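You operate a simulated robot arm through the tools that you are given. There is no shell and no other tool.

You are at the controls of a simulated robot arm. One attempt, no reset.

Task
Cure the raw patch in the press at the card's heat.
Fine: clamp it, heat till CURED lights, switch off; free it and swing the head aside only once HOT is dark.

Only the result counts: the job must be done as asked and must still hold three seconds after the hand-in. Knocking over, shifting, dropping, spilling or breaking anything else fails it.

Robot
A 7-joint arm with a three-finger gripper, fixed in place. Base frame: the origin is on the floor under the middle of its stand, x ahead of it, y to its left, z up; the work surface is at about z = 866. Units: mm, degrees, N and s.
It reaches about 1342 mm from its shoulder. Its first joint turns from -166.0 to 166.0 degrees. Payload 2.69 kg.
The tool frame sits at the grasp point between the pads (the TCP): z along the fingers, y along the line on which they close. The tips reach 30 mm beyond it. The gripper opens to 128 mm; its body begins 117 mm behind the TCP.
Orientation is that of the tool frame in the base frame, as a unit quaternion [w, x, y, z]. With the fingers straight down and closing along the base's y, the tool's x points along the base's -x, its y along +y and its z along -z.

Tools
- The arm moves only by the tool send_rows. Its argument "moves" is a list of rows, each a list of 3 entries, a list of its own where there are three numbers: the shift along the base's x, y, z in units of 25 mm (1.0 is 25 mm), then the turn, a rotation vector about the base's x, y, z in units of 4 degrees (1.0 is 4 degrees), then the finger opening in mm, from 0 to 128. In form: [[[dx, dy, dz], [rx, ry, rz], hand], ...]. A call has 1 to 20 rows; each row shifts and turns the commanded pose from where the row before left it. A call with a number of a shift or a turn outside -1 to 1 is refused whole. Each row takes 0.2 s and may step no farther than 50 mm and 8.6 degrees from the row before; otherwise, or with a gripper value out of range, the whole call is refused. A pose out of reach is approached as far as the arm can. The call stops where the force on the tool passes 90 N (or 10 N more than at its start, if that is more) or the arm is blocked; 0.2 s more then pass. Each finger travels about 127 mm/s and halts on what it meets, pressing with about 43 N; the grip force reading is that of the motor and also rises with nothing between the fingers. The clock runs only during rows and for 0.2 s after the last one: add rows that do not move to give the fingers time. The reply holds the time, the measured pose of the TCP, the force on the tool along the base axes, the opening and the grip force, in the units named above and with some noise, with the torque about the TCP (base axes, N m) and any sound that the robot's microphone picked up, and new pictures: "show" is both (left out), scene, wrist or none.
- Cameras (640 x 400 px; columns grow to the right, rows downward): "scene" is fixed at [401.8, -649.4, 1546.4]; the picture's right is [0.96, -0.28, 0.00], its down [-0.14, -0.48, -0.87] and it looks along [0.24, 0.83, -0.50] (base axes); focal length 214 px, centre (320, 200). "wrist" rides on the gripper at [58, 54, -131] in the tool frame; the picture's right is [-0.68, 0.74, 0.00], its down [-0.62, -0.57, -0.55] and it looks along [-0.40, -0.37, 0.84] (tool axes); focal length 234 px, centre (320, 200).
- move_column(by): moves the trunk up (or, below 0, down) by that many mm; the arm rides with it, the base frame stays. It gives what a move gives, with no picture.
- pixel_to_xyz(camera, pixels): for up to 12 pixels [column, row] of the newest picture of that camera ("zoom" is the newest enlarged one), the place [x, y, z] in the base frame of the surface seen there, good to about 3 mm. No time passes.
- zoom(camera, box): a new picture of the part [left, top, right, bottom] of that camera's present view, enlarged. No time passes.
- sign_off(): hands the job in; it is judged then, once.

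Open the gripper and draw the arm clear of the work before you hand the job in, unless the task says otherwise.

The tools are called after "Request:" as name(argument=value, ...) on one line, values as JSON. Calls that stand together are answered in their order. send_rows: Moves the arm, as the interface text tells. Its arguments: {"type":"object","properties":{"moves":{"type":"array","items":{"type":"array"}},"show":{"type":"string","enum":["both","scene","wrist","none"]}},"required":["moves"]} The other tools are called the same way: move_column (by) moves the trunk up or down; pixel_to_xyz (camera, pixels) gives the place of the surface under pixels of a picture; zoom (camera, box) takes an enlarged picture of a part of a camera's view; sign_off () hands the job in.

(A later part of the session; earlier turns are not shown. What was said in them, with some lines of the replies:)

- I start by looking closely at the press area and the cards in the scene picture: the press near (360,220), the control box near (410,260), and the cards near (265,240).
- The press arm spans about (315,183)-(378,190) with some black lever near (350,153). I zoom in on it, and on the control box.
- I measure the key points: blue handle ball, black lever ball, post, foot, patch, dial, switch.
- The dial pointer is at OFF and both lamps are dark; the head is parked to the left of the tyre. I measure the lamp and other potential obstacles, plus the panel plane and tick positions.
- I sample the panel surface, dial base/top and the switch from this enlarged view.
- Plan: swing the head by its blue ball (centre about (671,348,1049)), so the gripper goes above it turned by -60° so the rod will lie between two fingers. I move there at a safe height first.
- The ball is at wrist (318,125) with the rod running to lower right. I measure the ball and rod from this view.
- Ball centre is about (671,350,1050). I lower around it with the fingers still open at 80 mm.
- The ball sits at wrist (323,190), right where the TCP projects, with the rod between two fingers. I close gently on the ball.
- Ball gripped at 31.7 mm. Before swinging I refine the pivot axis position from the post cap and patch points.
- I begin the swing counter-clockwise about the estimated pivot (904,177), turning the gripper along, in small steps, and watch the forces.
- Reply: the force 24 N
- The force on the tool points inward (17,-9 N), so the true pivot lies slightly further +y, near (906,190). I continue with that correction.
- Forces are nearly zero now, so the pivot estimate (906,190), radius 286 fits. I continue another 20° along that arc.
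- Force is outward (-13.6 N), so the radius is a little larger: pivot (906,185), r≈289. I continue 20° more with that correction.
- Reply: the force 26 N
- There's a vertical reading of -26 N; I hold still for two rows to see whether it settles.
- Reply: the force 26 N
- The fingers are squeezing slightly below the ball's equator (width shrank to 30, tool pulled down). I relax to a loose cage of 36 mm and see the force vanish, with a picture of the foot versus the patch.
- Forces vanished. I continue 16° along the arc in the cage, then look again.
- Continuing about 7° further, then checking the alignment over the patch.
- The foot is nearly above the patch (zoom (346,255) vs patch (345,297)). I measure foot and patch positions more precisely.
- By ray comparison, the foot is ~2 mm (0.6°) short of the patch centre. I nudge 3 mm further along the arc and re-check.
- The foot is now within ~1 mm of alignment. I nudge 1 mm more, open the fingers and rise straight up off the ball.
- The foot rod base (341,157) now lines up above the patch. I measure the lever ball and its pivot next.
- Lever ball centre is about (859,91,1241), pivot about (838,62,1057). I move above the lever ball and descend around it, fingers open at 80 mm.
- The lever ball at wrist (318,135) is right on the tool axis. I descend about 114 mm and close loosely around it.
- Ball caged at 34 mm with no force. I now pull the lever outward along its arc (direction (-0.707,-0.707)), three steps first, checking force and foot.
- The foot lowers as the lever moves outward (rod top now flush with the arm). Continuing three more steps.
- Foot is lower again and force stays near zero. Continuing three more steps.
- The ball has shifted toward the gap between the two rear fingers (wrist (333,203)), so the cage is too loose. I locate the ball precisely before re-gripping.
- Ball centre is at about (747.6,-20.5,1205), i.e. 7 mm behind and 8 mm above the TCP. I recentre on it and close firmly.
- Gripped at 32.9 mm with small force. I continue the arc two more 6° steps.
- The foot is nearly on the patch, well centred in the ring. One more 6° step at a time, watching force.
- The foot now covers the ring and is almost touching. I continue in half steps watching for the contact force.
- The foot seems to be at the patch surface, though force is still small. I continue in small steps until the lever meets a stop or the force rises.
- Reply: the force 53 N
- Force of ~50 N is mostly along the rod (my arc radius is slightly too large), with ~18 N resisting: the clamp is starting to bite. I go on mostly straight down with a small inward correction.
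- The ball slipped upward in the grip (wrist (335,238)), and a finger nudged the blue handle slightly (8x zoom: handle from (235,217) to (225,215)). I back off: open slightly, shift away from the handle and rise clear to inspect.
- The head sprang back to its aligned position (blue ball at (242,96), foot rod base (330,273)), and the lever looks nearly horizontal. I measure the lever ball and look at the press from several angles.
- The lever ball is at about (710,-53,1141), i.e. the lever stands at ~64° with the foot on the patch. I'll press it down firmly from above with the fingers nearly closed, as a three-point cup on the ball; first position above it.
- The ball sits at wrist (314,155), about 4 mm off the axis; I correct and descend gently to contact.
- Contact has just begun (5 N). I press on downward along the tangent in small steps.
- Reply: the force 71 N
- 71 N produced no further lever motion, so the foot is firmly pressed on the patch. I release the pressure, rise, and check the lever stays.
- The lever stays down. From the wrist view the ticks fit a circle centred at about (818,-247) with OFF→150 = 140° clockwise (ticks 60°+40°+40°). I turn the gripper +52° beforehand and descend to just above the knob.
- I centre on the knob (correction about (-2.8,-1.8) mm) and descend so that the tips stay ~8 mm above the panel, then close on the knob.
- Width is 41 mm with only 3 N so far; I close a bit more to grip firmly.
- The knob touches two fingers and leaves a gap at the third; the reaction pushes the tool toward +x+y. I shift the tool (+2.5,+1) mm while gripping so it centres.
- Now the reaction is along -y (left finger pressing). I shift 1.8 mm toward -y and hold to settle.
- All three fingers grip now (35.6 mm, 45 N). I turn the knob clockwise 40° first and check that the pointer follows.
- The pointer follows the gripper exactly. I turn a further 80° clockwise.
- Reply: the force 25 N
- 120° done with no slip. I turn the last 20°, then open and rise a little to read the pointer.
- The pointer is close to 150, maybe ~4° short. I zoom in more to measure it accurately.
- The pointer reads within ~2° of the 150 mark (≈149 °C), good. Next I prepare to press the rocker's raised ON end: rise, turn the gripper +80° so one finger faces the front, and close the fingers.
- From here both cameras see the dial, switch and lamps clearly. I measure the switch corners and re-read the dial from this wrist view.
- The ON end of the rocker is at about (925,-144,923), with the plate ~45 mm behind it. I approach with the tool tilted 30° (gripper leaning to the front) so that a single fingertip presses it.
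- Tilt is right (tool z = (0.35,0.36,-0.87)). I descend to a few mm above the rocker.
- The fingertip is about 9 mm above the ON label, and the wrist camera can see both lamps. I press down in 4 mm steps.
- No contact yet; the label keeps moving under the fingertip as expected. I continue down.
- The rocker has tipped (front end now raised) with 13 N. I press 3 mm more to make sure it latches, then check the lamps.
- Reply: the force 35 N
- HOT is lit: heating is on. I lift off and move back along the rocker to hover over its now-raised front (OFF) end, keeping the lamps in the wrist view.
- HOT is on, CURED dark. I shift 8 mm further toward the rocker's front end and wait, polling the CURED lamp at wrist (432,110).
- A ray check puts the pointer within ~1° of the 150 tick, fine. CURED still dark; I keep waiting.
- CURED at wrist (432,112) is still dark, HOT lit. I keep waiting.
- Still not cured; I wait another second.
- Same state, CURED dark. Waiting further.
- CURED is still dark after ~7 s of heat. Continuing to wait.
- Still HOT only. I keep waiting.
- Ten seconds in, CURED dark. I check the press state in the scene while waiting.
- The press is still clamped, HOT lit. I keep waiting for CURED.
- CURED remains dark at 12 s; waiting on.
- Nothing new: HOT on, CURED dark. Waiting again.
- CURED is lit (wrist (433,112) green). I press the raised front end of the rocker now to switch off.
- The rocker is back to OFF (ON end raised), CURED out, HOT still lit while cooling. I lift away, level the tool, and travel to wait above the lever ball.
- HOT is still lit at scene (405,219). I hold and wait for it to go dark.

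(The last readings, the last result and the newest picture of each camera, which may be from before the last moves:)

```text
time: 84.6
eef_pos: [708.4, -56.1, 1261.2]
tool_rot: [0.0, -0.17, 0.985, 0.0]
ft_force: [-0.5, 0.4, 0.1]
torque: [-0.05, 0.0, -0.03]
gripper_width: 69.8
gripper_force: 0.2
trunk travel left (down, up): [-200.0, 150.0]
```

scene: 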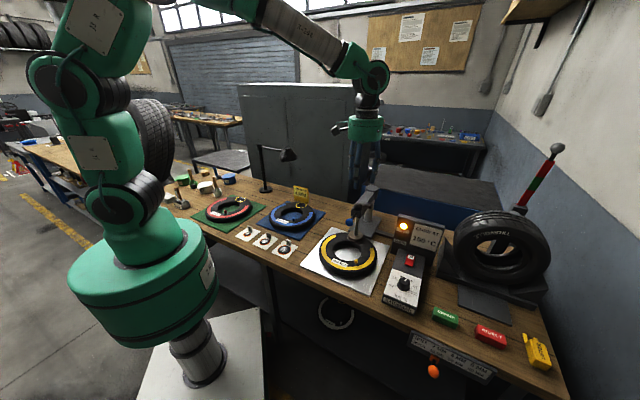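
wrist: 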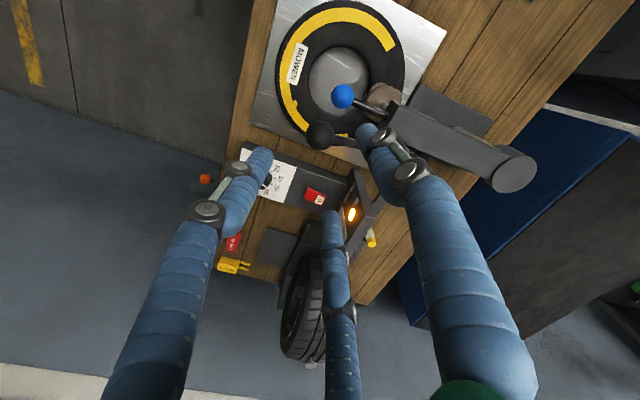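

HOT is still lit (scene (404,225)). The lever ball is now on the tool axis at wrist (320,135). I keep waiting.

Request:
send_rows(moves=[[[0, 0, 0], [0, 0, 0], 70], [[0, 0, 0], [0, 0, 0], 70], [[0, 0, 0], [0, 0, 0], 70], [[0, 0, 0], [0, 0, 0], 70], [[0, 0, 0], [0, 0, 0], 70], [[0, 0, 0], [0, 0, 0], 70], [[0, 0, 0], [0, 0, 0], 70], [[0, 0, 0], [0, 0, 0], 70], [[0, 0, 0], [0, 0, 0], 70], [[0, 0, 0], [0, 0, 0], 70], [[0, 0, 0], [0, 0, 0], 70], [[0, 0, 0], [0, 0, 0], 70], [[0, 0, 0], [0, 0, 0], 70], [[0, 0, 0], [0, 0, 0], 70], [[0, 0, 0], [0, 0, 0], 70]], show="scene")

```text
time: 87.8
eef_pos: [710.4, -55.3, 1262.5]
tool_rot: [0.001, -0.17, 0.985, 0.0]
ft_force: [-0.3, 0.2, 0.4]
torque: [0.01, -0.01, 0.04]
gripper_width: 70.3
gripper_force: 0.0
trunk travel left (down, up): [-200.0, 150.0]
```

scene: 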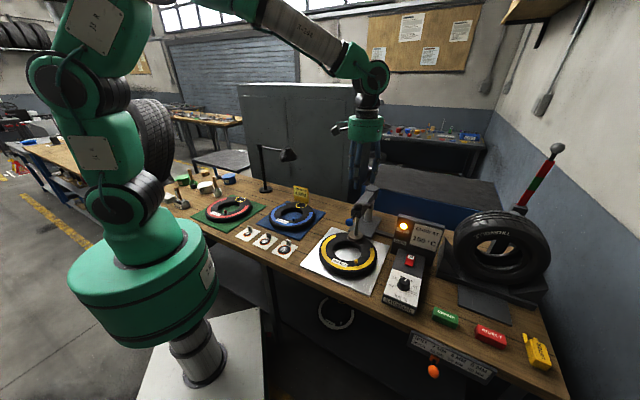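

HOT is still glowing at scene (404,226). I wait another few seconds.

Request:
send_rows(moves=[[[0, 0, 0], [0, 0, 0], 70], [[0, 0, 0], [0, 0, 0], 70], [[0, 0, 0], [0, 0, 0], 70], [[0, 0, 0], [0, 0, 0], 70], [[0, 0, 0], [0, 0, 0], 70], [[0, 0, 0], [0, 0, 0], 70], [[0, 0, 0], [0, 0, 0], 70], [[0, 0, 0], [0, 0, 0], 70], [[0, 0, 0], [0, 0, 0], 70], [[0, 0, 0], [0, 0, 0], 70], [[0, 0, 0], [0, 0, 0], 70], [[0, 0, 0], [0, 0, 0], 70], [[0, 0, 0], [0, 0, 0], 70], [[0, 0, 0], [0, 0, 0], 70], [[0, 0, 0], [0, 0, 0], 70], [[0, 0, 0], [0, 0, 0], 70], [[0, 0, 0], [0, 0, 0], 70], [[0, 0, 0], [0, 0, 0], 70], [[0, 0, 0], [0, 0, 0], 70], [[0, 0, 0], [0, 0, 0], 70]], show="scene")

```text
time: 92.0
eef_pos: [710.2, -55.4, 1261.4]
tool_rot: [0.0, -0.17, 0.985, 0.0]
ft_force: [-0.3, -0.6, 0.3]
torque: [0.0, -0.02, -0.01]
gripper_width: 70.1
gripper_force: 0.0
trunk travel left (down, up): [-200.0, 150.0]
```

scene: 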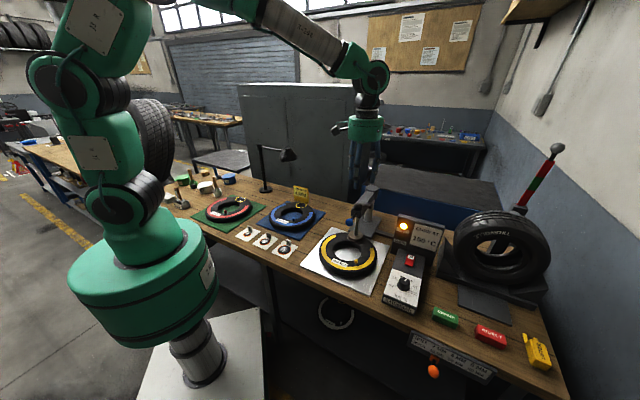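

Still lit. I wait another 4 s.

Request:
send_rows(moves=[[[0, 0, 0], [0, 0, 0], 70], [[0, 0, 0], [0, 0, 0], 70], [[0, 0, 0], [0, 0, 0], 70], [[0, 0, 0], [0, 0, 0], 70], [[0, 0, 0], [0, 0, 0], 70], [[0, 0, 0], [0, 0, 0], 70], [[0, 0, 0], [0, 0, 0], 70], [[0, 0, 0], [0, 0, 0], 70], [[0, 0, 0], [0, 0, 0], 70], [[0, 0, 0], [0, 0, 0], 70], [[0, 0, 0], [0, 0, 0], 70], [[0, 0, 0], [0, 0, 0], 70], [[0, 0, 0], [0, 0, 0], 70], [[0, 0, 0], [0, 0, 0], 70], [[0, 0, 0], [0, 0, 0], 70], [[0, 0, 0], [0, 0, 0], 70], [[0, 0, 0], [0, 0, 0], 70], [[0, 0, 0], [0, 0, 0], 70], [[0, 0, 0], [0, 0, 0], 70], [[0, 0, 0], [0, 0, 0], 70]], show="scene")

```text
time: 96.2
eef_pos: [710.3, -56.8, 1262.0]
tool_rot: [0.001, -0.171, 0.985, 0.0]
ft_force: [0.0, -0.5, -0.3]
torque: [-0.01, 0.02, 0.04]
gripper_width: 69.9
gripper_force: 0.1
trunk travel left (down, up): [-200.0, 150.0]
```

scene: 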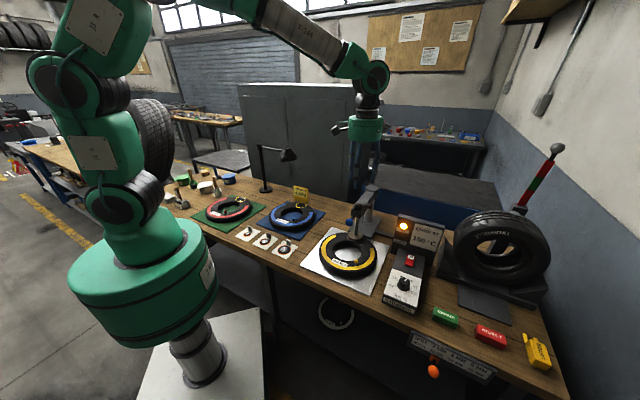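

HOT is still lit 17 s after switching off; I double-check the rocker position and lamps with a zoom, then wait more.

Request:
zoom(camera="scene", box=[380, 205, 450, 310])

Request:
send_rows(moves=[[[0, 0, 0], [0, 0, 0], 70], [[0, 0, 0], [0, 0, 0], 70], [[0, 0, 0], [0, 0, 0], 70], [[0, 0, 0], [0, 0, 0], 70], [[0, 0, 0], [0, 0, 0], 70], [[0, 0, 0], [0, 0, 0], 70], [[0, 0, 0], [0, 0, 0], 70], [[0, 0, 0], [0, 0, 0], 70], [[0, 0, 0], [0, 0, 0], 70], [[0, 0, 0], [0, 0, 0], 70], [[0, 0, 0], [0, 0, 0], 70], [[0, 0, 0], [0, 0, 0], 70], [[0, 0, 0], [0, 0, 0], 70], [[0, 0, 0], [0, 0, 0], 70], [[0, 0, 0], [0, 0, 0], 70], [[0, 0, 0], [0, 0, 0], 70], [[0, 0, 0], [0, 0, 0], 70], [[0, 0, 0], [0, 0, 0], 70], [[0, 0, 0], [0, 0, 0], 70], [[0, 0, 0], [0, 0, 0], 70]], show="scene")

```text
3.81 times, centred on (415, 258) of scene
```

zoom: 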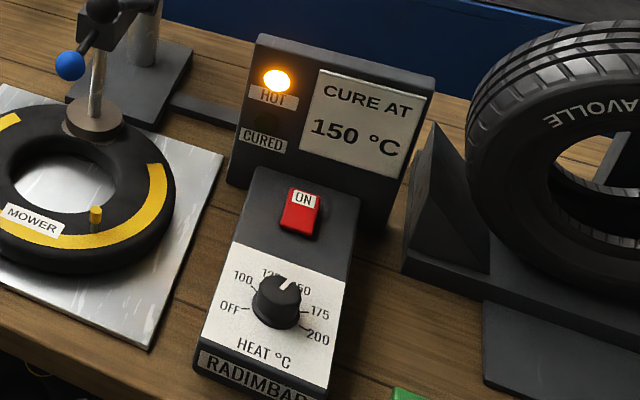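

```text
time: 100.4
eef_pos: [710.5, -56.0, 1262.9]
tool_rot: [0.0, -0.17, 0.985, 0.0]
ft_force: [0.5, 0.3, 0.2]
torque: [0.0, 0.02, 0.01]
gripper_width: 69.9
gripper_force: 0.0
trunk travel left (down, up): [-200.0, 150.0]
```

scene: 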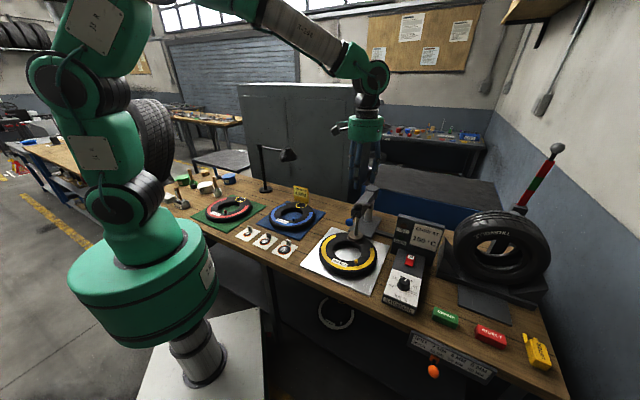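

HOT looks dark now; I confirm with a zoom before freeing the press.

Request:
zoom(camera="scene", box=[380, 205, 450, 310])

Request:
zoom(camera="scene", box=[335, 195, 385, 245])

```text
3.81 times, centred on (415, 258) of scene
```

zoom: 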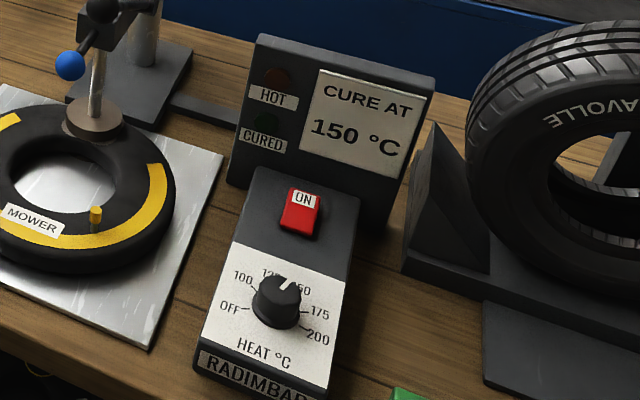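

```text
8.00 times, centred on (360, 220) of scene
```

zoom: 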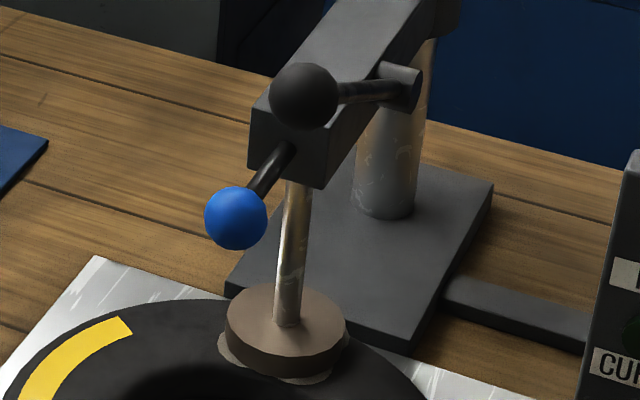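

Both lamps are dark. I descend around the lever ball and grip it.

Request:
send_rows(moves=[[[0, 0, -0.8], [0, 0, 0], 66], [[0, 0, -0.8], [0, 0, 0], 60], [[0, 0, -0.8], [0, 0, 0], 60], [[0, 0, -0.8], [0, 0, 0], 60], [[0, 0, -0.8], [0, 0, 0], 60], [[0, 0, -0.8], [0, 0, 0], 60], [[0, 0, -0.16], [0, 0, 0], 50], [[0, 0, 0], [0, 0, 0], 40], [[0, 0, 0], [0, 0, 0], 34]], show="wrist")

Request:
zoom(camera="wrist", box=[240, 120, 400, 240])

Request:
zoom(camera="scene", box=[335, 180, 395, 250])

```text
time: 102.4
eef_pos: [712.1, -56.8, 1137.3]
tool_rot: [-0.001, -0.17, 0.985, 0.0]
ft_force: [-0.2, 0.6, 0.5]
torque: [-0.03, 0.02, 0.0]
gripper_width: 34.1
gripper_force: 0.0
trunk travel left (down, up): [-200.0, 150.0]
```

wrist: 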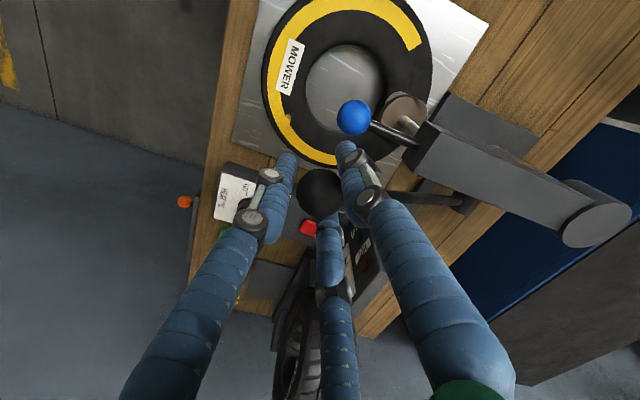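

```text
3.33 times, centred on (320, 180) of wrist
```

zoom: 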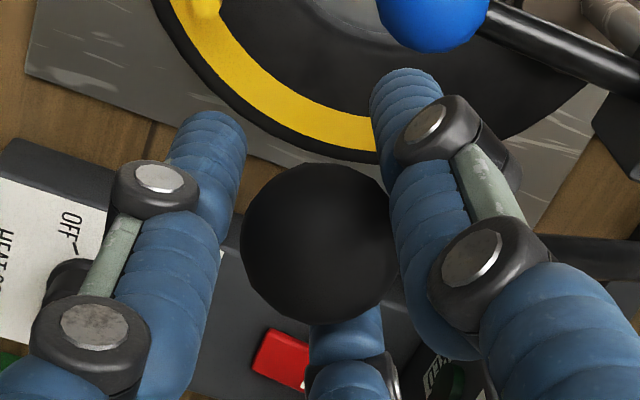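

```text
5.71 times, centred on (365, 215) of scene
```

zoom: 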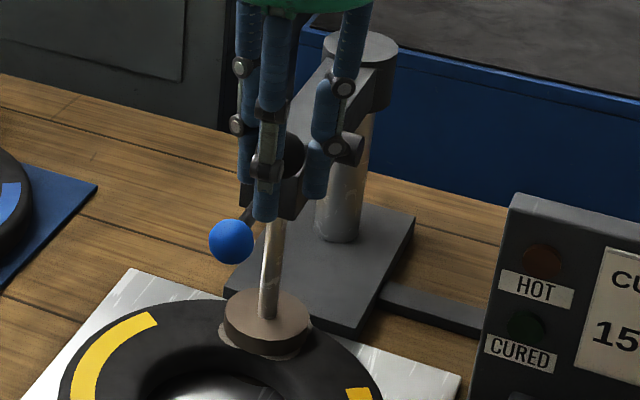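

The ball is exactly at the TCP (wrist (320,192)). I close firmly and lift the lever along the arc for the first two steps.

Request:
send_rows(moves=[[[0, 0, 0], [0, 0, 0], 28], [[0, 0, 0], [0, 0, 0], 28], [[0.133, 0.131, 0.336], [0, 0, 0], 28], [[0.133, 0.131, 0.336], [0, 0, 0], 28]], show="wrist")

Request:
zoom(camera="scene", box=[335, 180, 395, 250])

```text
time: 103.4
eef_pos: [716.1, -50.2, 1153.7]
tool_rot: [-0.001, -0.17, 0.985, 0.0]
ft_force: [-3.2, -3.3, -6.2]
torque: [-0.33, 0.66, 0.02]
gripper_width: 30.2
gripper_force: 44.7
trunk travel left (down, up): [-200.0, 150.0]
```

wrist: 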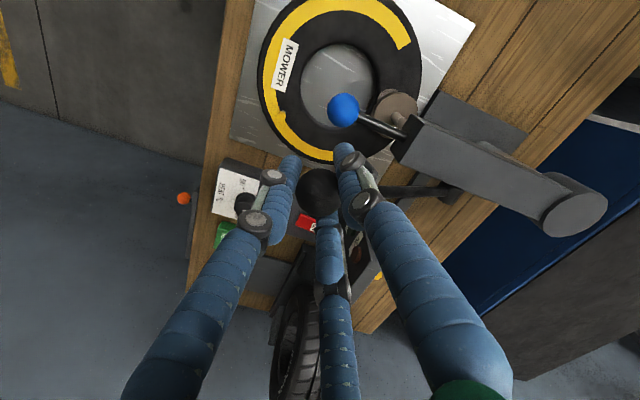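

```text
5.71 times, centred on (365, 215) of scene
```

zoom: 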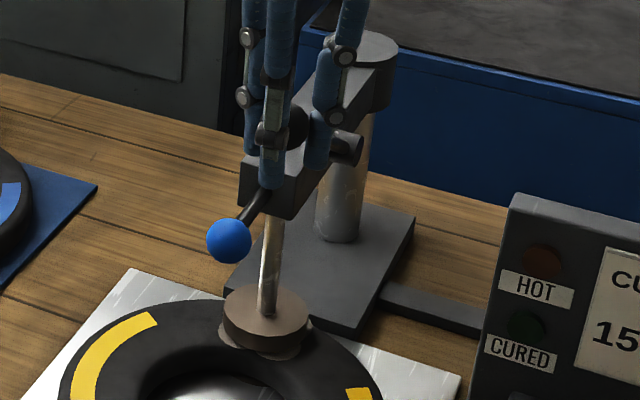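

The lever lifts easily and the foot begins to rise. I continue five more steps up the arc.

Request:
send_rows(moves=[[[0.32, 0.314, 0.64], [0, 0, 0], 28], [[0.368, 0.362, 0.592], [0, 0, 0], 28], [[0.408, 0.401, 0.532], [0, 0, 0], 28], [[0.445, 0.437, 0.472], [0, 0, 0], 28]], show="wrist")

Request:
zoom(camera="scene", box=[335, 180, 395, 250])

```text
time: 104.4
eef_pos: [756.9, -9.2, 1210.3]
tool_rot: [0.001, -0.17, 0.985, 0.0]
ft_force: [-4.3, -4.9, 2.8]
torque: [-0.59, 0.04, 0.07]
gripper_width: 30.9
gripper_force: 44.8
trunk travel left (down, up): [-200.0, 150.0]
```

wrist: 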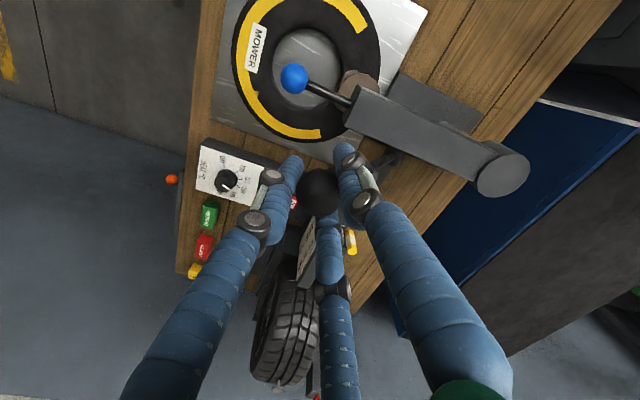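

```text
5.71 times, centred on (365, 215) of scene
```

zoom: 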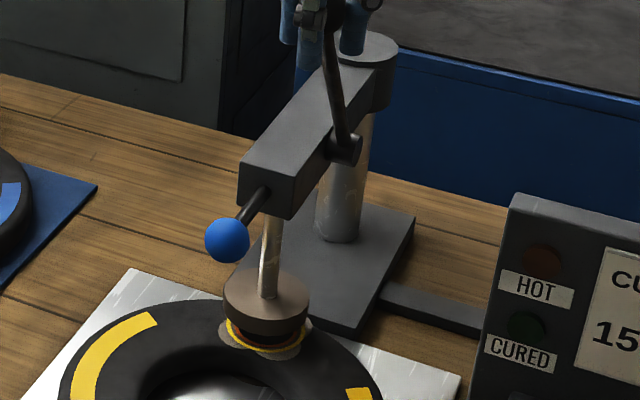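

Forces stay small, and the foot rises off the patch. I continue up toward the vertical.

Request:
send_rows(moves=[[[0.479, 0.471, 0.404], [0, 0, 0], 28], [[0.505, 0.496, 0.332], [0, 0, 0], 28], [[0.53, 0.522, 0.256], [0, 0, 0], 28], [[0.542, 0.533, 0.176], [0, 0, 0], 28]], show="wrist")

Request:
zoom(camera="scene", box=[335, 170, 395, 250])

```text
time: 105.4
eef_pos: [806.0, 38.4, 1241.8]
tool_rot: [0.0, -0.171, 0.985, 0.0]
ft_force: [0.5, -1.1, -5.3]
torque: [-0.47, -0.04, 0.03]
gripper_width: 30.1
gripper_force: 45.1
trunk travel left (down, up): [-200.0, 150.0]
```

wrist: 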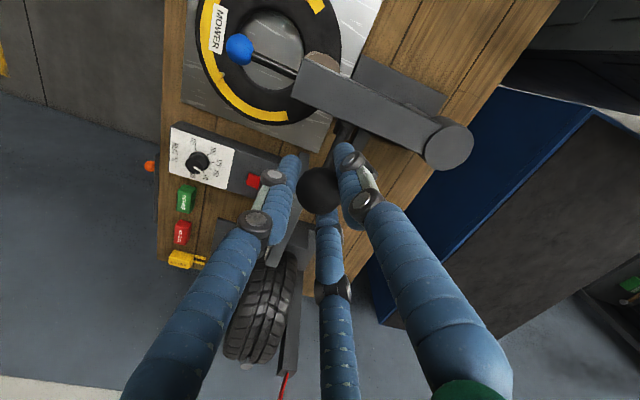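

```text
5.00 times, centred on (365, 210) of scene
```

zoom: 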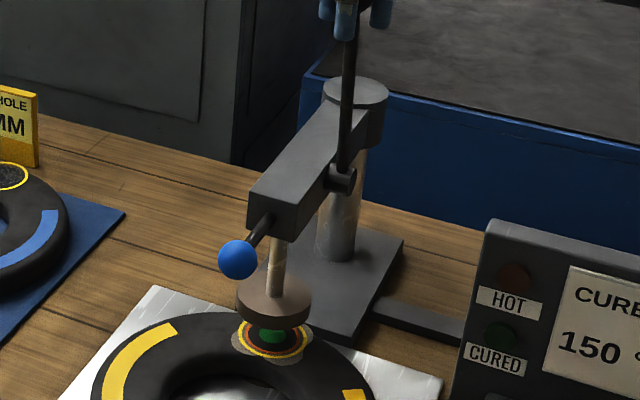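

The patch centre now shows green: it cured. I finish raising the lever to its original upright position.

Request:
send_rows(moves=[[[0.556, 0.547, 0.092], [0, 0, 0], 28], [[0.556, 0.547, 0.016], [0, 0, 0], 28], [[0.556, 0.547, -0.068], [0, 0, 0], 28], [[0.43, 0.423, -0.112], [0, 0, 0], 28], [[0, 0, 0], [0, 0, 0], 28]], show="wrist")

Request:
zoom(camera="scene", box=[335, 170, 395, 250])

```text
time: 106.6
eef_pos: [859.0, 92.2, 1237.8]
tool_rot: [0.0, -0.171, 0.985, 0.0]
ft_force: [-1.3, -4.3, -1.2]
torque: [0.02, 0.0, 0.03]
gripper_width: 31.5
gripper_force: 2.4
trunk travel left (down, up): [-200.0, 150.0]
```

wrist: 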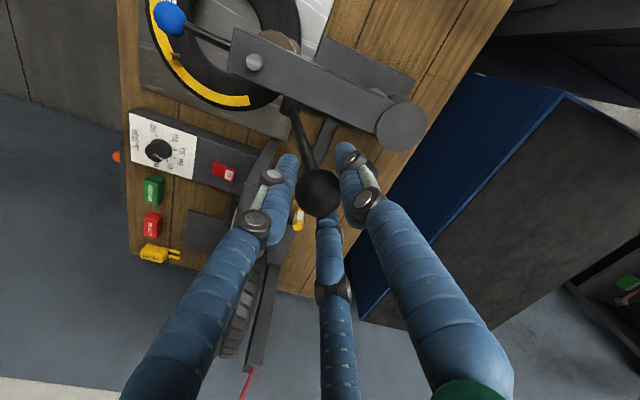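

```text
5.00 times, centred on (365, 210) of scene
```

zoom: 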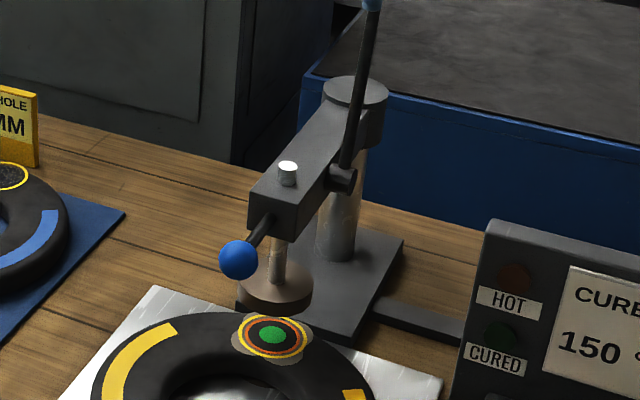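

The head is fully up and the patch (green) sits unharmed. I release the lever ball, rise, and move above the blue handle.

Request:
send_rows(moves=[[[0, 0, 0], [0, 0, 0], 45], [[0, 0, 0], [0, 0, 0], 65], [[0, 0, 0], [0, 0, 0], 80], [[0, 0, 0.8], [0, 0, 0], 80], [[0, 0, 1], [0, 0, 0], 80], [[0, 0, 1], [0, 0, 0], 80], [[0, 0, 1], [0, 0, 0], 80], [[0, 0, 1], [0, 0, 0], 80], [[-0.9, -0.63, 0], [0, 0, 0], 80], [[-0.9, -0.63, 0], [0, 0, 0], 80], [[-0.9, -0.63, 0], [0, 0, 0], 80], [[-0.9, -0.63, 0], [0, 0, 0], 80], [[-0.9, -0.63, 0], [0, 0, 0], 80], [[-0.9, -0.63, -0.8], [0, 0, 0], 80], [[-0.9, -0.63, -1], [0, 0, 0], 80], [[0, 0, -1], [0, 0, 0], 80], [[0, 0, -1], [0, 0, 0], 80], [[0, 0, -1], [0, 0, 0], 80]], show="both")

Request:
zoom(camera="scene", box=[320, 150, 400, 250])

```text
time: 110.4
eef_pos: [701.3, -19.5, 1240.9]
tool_rot: [-0.001, -0.17, 0.985, 0.0]
ft_force: [-0.6, -0.2, 0.4]
torque: [-0.03, 0.01, 0.03]
gripper_width: 79.6
gripper_force: 0.1
trunk travel left (down, up): [-200.0, 150.0]
```

scene: 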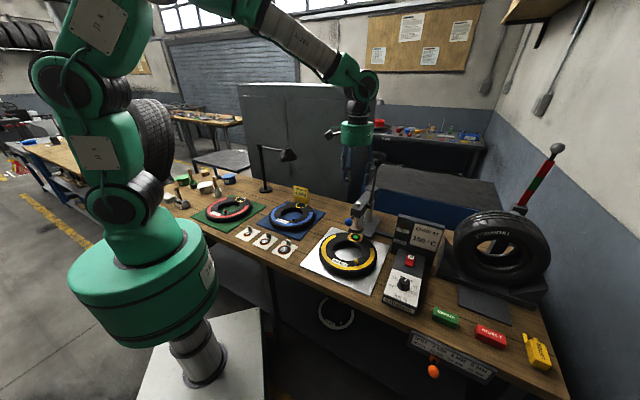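
wrist: 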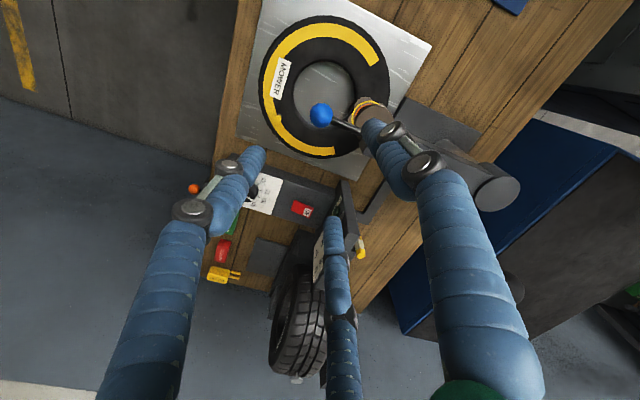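

```text
4.00 times, centred on (360, 200) of scene
```

zoom: 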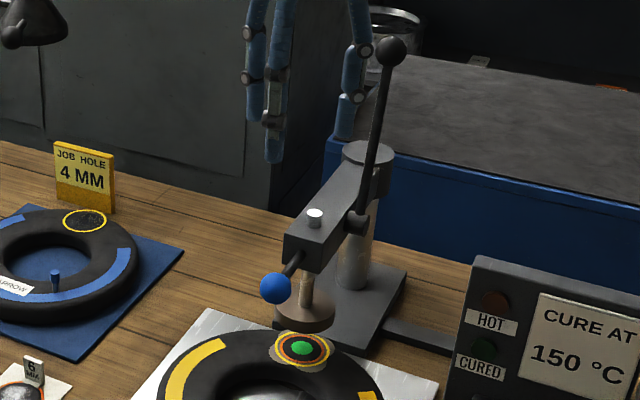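

The blue ball is at wrist (320,115), about 3 mm off axis. I correct and descend around it, then cage it at 34 mm.

Request:
send_rows(moves=[[[-0.12, 0.05, -0.8], [0, 0, 0], 80], [[0, 0, -1], [0, 0, 0], 80], [[0, 0, -1], [0, 0, 0], 80], [[0, 0, -1], [0, 0, 0], 80], [[0, 0, -1], [0, 0, 0], 80], [[0, 0, -1], [0, 0, 0], 80], [[0, 0, -1], [0, 0, 0], 80], [[0, 0, -0.7], [0, 0, 0], 70], [[0, 0, 0], [0, 0, 0], 55], [[0, 0, 0], [0, 0, 0], 40], [[0, 0, 0], [0, 0, 0], 34], [[0, 0, 0], [0, 0, 0], 34]], show="both")

Request:
zoom(camera="wrist", box=[240, 120, 400, 240])

```text
time: 113.0
eef_pos: [698.7, -17.2, 1050.3]
tool_rot: [0.001, -0.171, 0.985, 0.0]
ft_force: [0.0, -0.3, 0.4]
torque: [-0.02, 0.01, 0.01]
gripper_width: 34.2
gripper_force: 0.5
trunk travel left (down, up): [-200.0, 150.0]
```

scene: 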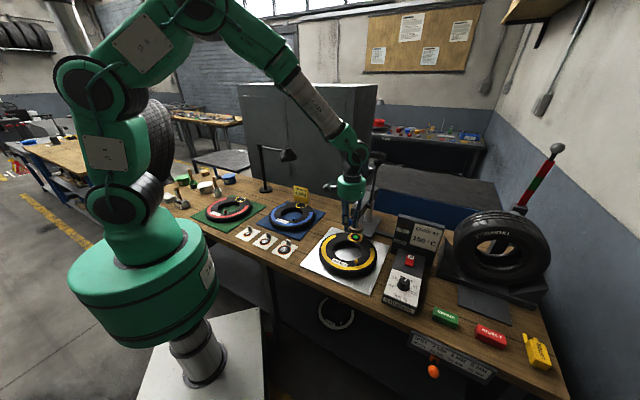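
wrist: 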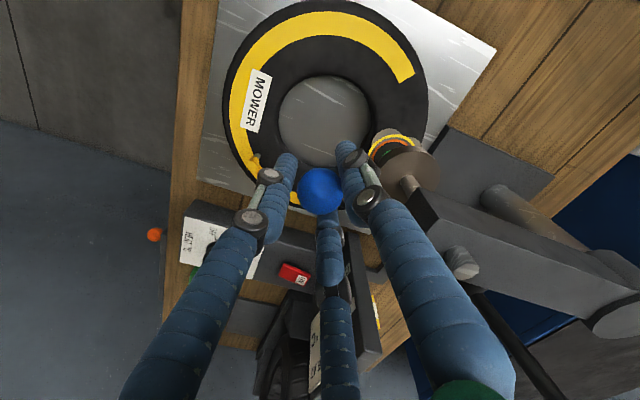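

```text
3.33 times, centred on (320, 180) of wrist
```

zoom: 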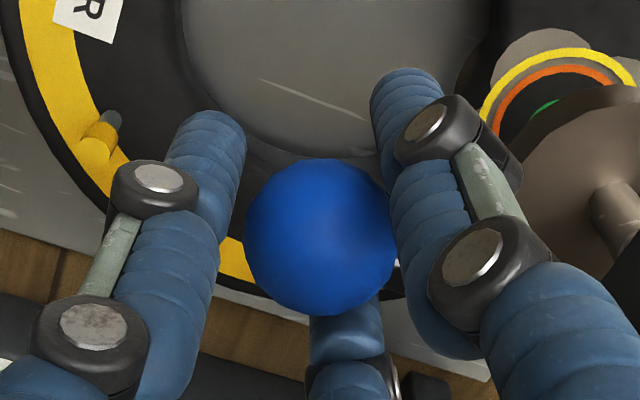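

Ball caged. I swing the head back clockwise along the arc (pivot (906,185), r≈289), first 5 steps.

Request:
send_rows(moves=[[[-0.528, 0.612, 0.08], [0, 0, -1], 33], [[-0.5, 0.632, 0], [0, 0, -1], 33], [[-0.456, 0.668, 0], [0, 0, -1], 33], [[-0.408, 0.696, 0], [0, 0, -1], 33], [[-0.36, 0.724, 0], [0, 0, -1], 33]], show="wrist")

Request:
zoom(camera="scene", box=[310, 160, 400, 250])

```text
time: 114.2
eef_pos: [641.3, 64.3, 1054.8]
tool_rot: [-0.001, 0.004, 1.0, -0.001]
ft_force: [0.8, 0.0, -0.4]
torque: [-0.01, 0.02, 0.0]
gripper_width: 32.8
gripper_force: 0.1
trunk travel left (down, up): [-200.0, 150.0]
```

wrist: 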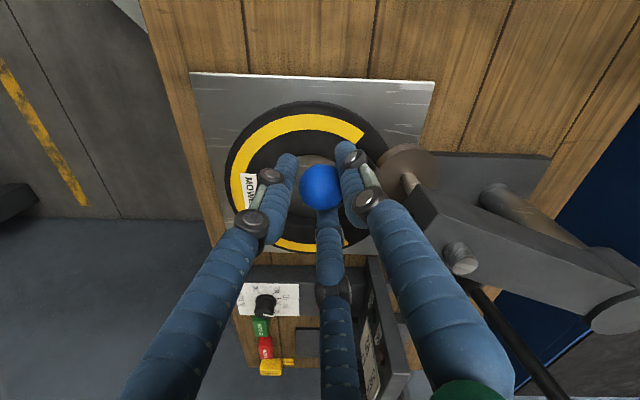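

```text
4.44 times, centred on (355, 205) of scene
```

zoom: 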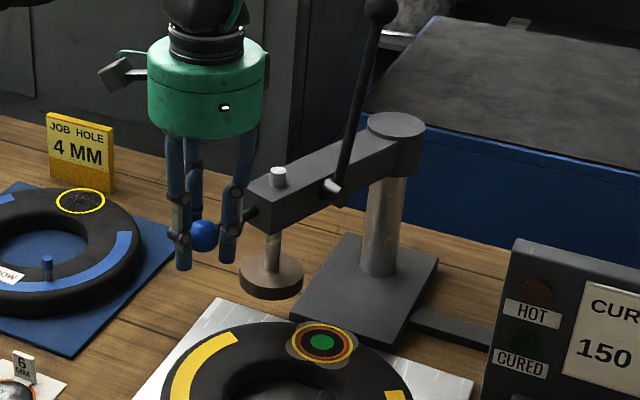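

The head follows smoothly with no force, and the green cured patch is in plain view. I continue swinging it aside.

Request:
send_rows(moves=[[[-0.304, 0.744, 0], [0, 0, -1], 33], [[-0.256, 0.768, 0], [0, 0, -1], 33], [[-0.2, 0.78, 0], [0, 0, -1], 33], [[-0.144, 0.796, 0], [0, 0, -1], 33], [[-0.092, 0.8, 0], [0, 0, -1], 33], [[-0.032, 0.804, 0], [0, 0, -1], 33], [[0.024, 0.804, 0], [0, 0, -1], 33]], show="wrist")

Request:
zoom(camera="scene", box=[290, 150, 400, 250])

```text
time: 115.8
eef_pos: [618.3, 201.7, 1054.0]
tool_rot: [0.0, 0.246, 0.969, 0.001]
ft_force: [-0.3, -0.6, 0.3]
torque: [-0.01, -0.02, -0.02]
gripper_width: 33.3
gripper_force: 0.1
trunk travel left (down, up): [-200.0, 150.0]
```

wrist: 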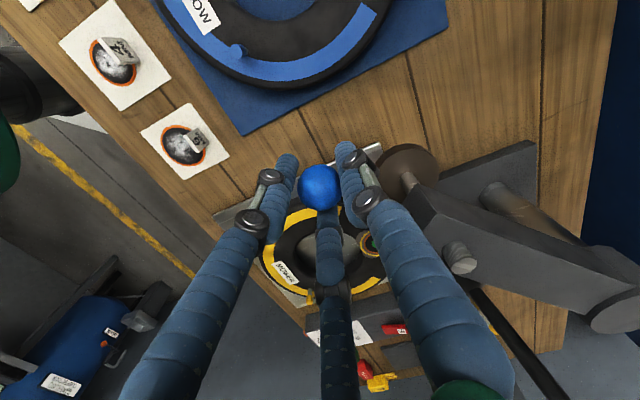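

```text
4.00 times, centred on (345, 200) of scene
```

zoom: 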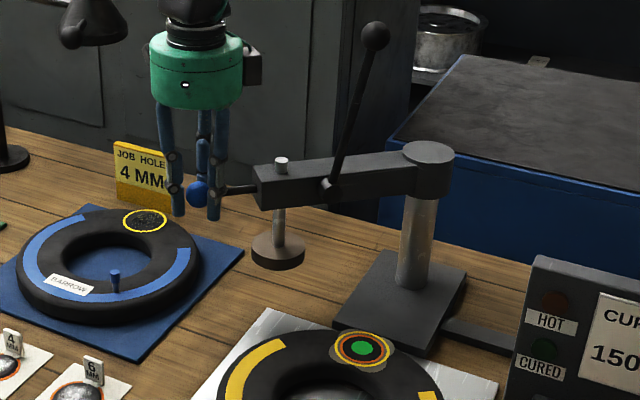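

Continuing to the original parked angle.

Request:
send_rows(moves=[[[0.076, 0.804, 0], [0, 0, -1], 33], [[0.136, 0.796, 0], [0, 0, -1], 33], [[0.192, 0.784, 0], [0, 0, -1], 33], [[0.244, 0.768, 0], [0, 0, -1], 33], [[0.296, 0.748, 0], [0, 0, -1], 33], [[0.348, 0.732, 0], [0, 0, -1], 33], [[0.4, 0.7, 0], [0, 0, -1], 33]], show="both")

Request:
zoom(camera="scene", box=[290, 140, 400, 250])

```text
time: 117.4
eef_pos: [661.8, 333.5, 1052.2]
tool_rot: [0.0, 0.473, 0.881, 0.0]
ft_force: [-0.5, 0.8, 0.1]
torque: [0.01, 0.05, 0.01]
gripper_width: 33.6
gripper_force: 0.3
trunk travel left (down, up): [-200.0, 150.0]
```

scene: 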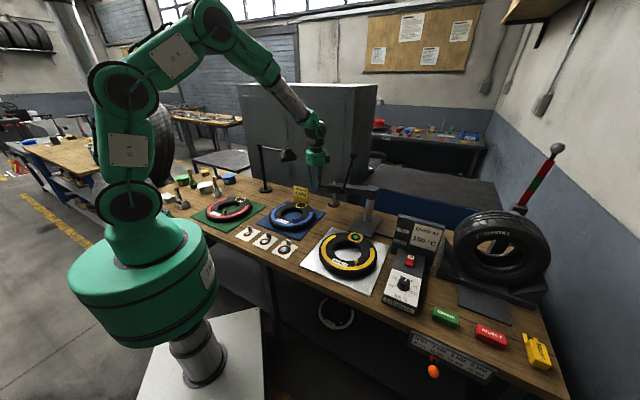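
wrist: 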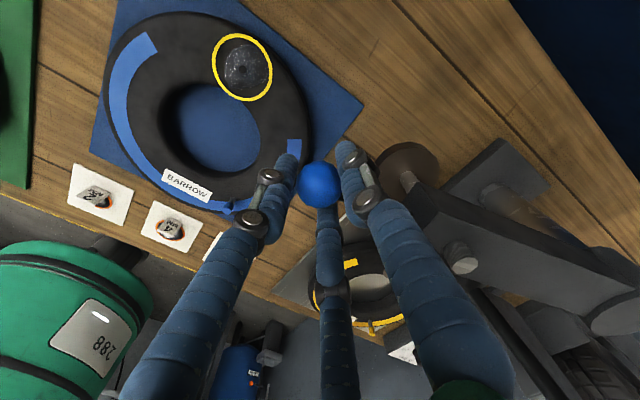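

```text
3.64 times, centred on (345, 195) of scene
```

zoom: 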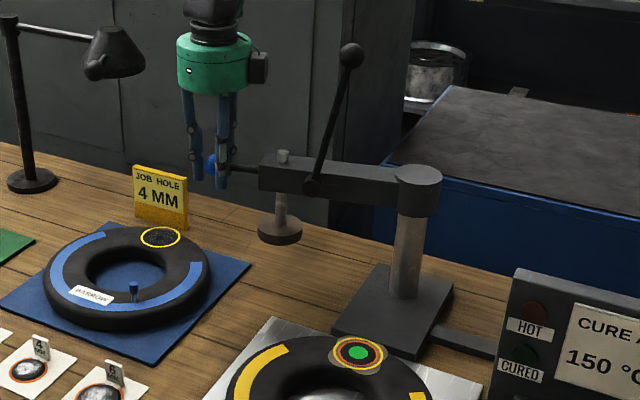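

The head is about 3.5° short of its original parking place. I move one last 3° step, then open and withdraw upward.

Request:
send_rows(moves=[[[0.12, 0.28, 0], [0, 0, -0.4], 33], [[0.12, 0.28, 0], [0, 0, -0.4], 33]], show="none")

```text
time: 118.0
eef_pos: [665.5, 347.4, 1054.4]
tool_rot: [0.0, 0.497, 0.867, 0.0]
ft_force: [0.1, 0.4, -0.5]
torque: [0.0, 0.01, -0.02]
gripper_width: 33.5
gripper_force: 0.1
trunk travel left (down, up): [-200.0, 150.0]
```

At its original place with no force. I open the fingers and rise clear.

Request:
send_rows(moves=[[[0, 0, 0], [0, 0, 0], 45], [[0, 0, 0], [0, 0, 0], 65], [[0, 0, 0], [0, 0, 0], 80], [[0, 0, 0.5], [0, 0, 0], 80], [[0, 0, 1], [0, 0, 0], 80], [[0, 0, 1], [0, 0, 0], 80], [[0, 0, 1], [0, 0, 0], 80], [[0, 0, 1], [0, 0, 0], 100], [[0, 0, 1], [0, 0, 0], 128], [[0, 0, 1], [0, 0, 0], 128], [[-0.3, -0.6, 1], [0, 0, 0], 128], [[-0.3, -0.9, 1], [0, 0, 0], 128], [[-0.3, -0.9, 1], [0, 0, 0], 128], [[-0.3, -0.9, 1], [0, 0, 0], 128], [[-0.3, -0.9, 1], [0, 0, 0], 128], [[-0.3, -0.9, 1], [0, 0, 0], 128], [[-0.3, -0.9, 1], [0, 0, 0], 128], [[-0.3, -0.9, 1], [0, 0, 0], 128], [[-0.3, -0.9, 1], [0, 0, 0], 128]], show="both")

Request:
zoom(camera="scene", box=[290, 140, 450, 320])

Request:
zoom(camera="scene", box=[335, 215, 375, 245])

Request:
zoom(camera="scene", box=[370, 200, 460, 320])

```text
time: 122.0
eef_pos: [596.7, 153.1, 1440.6]
tool_rot: [-0.001, 0.497, 0.868, -0.001]
ft_force: [1.3, 0.8, -0.9]
torque: [-0.02, 0.05, 0.02]
gripper_width: 128.0
gripper_force: 0.1
trunk travel left (down, up): [-200.0, 150.0]
```

scene: 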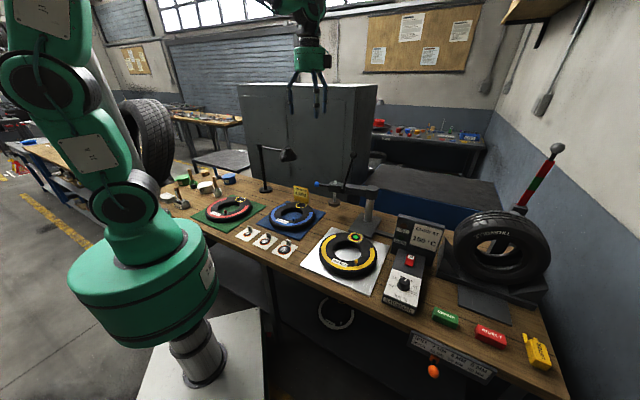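
wrist: 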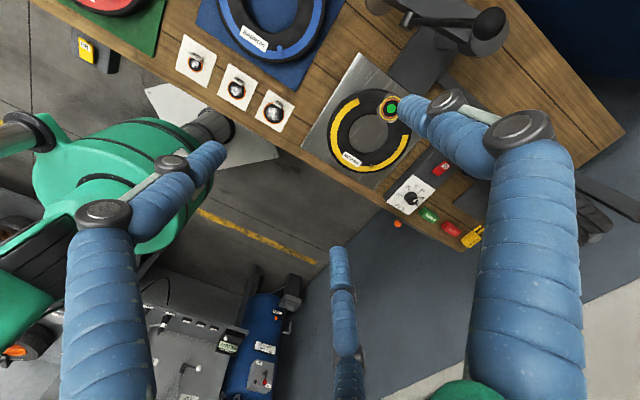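

```text
2.22 times, centred on (370, 230) of scene
```

zoom: 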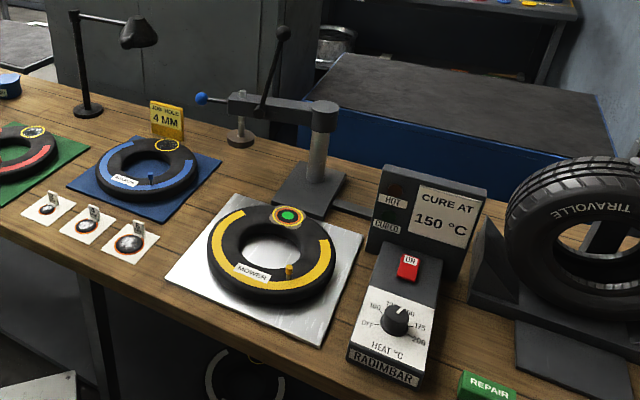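

```text
13.33 times, centred on (355, 230) of scene
```

zoom: 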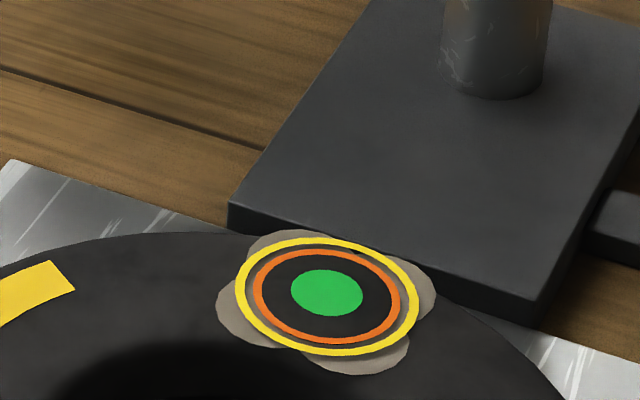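

```text
3.33 times, centred on (415, 260) of scene
```

zoom: 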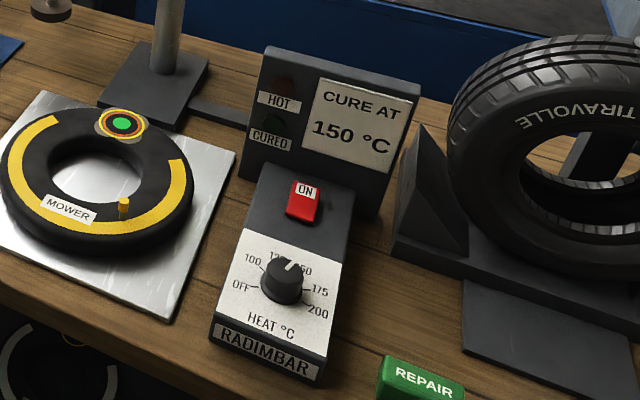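

The patch is cured: its centre is green and still in the ring, in the same place as before. The rocker is at OFF, both lamps are dark, the head is back at its parking place with the lever up, and the arm is clear and open. I hand the job in.

Request:
sign_off()

```text
The job is handed in.
```

The patch was clamped and cured with the dial at the card's 150 °C mark, and the job is handed in.

- **Clamping:** I swung the head over the patch and pulled the lever down. It did not move further under about 70 N.
- **Heating:** The dial pointer read within about 2° of the 150 tick, roughly 149 °C. HOT lit as soon as the switch went on, and CURED lit about 15 s later. I switched off within about a second of seeing it.
- **Freeing:** I waited until HOT went dark, about 20 s after switch-off, before raising the lever and swinging the head back to where it was parked.

At the end the patch centre was green and still in its ring, the switch was off, and both lamps were dark. The gripper was open and the arm was drawn clear.

While I was pulling the lever down, a finger pushed the blue handle a few millimetres. The head sprang back, and it and the patch showed no lasting shift. I left the dial at 150, since switching off was done with the rocker.
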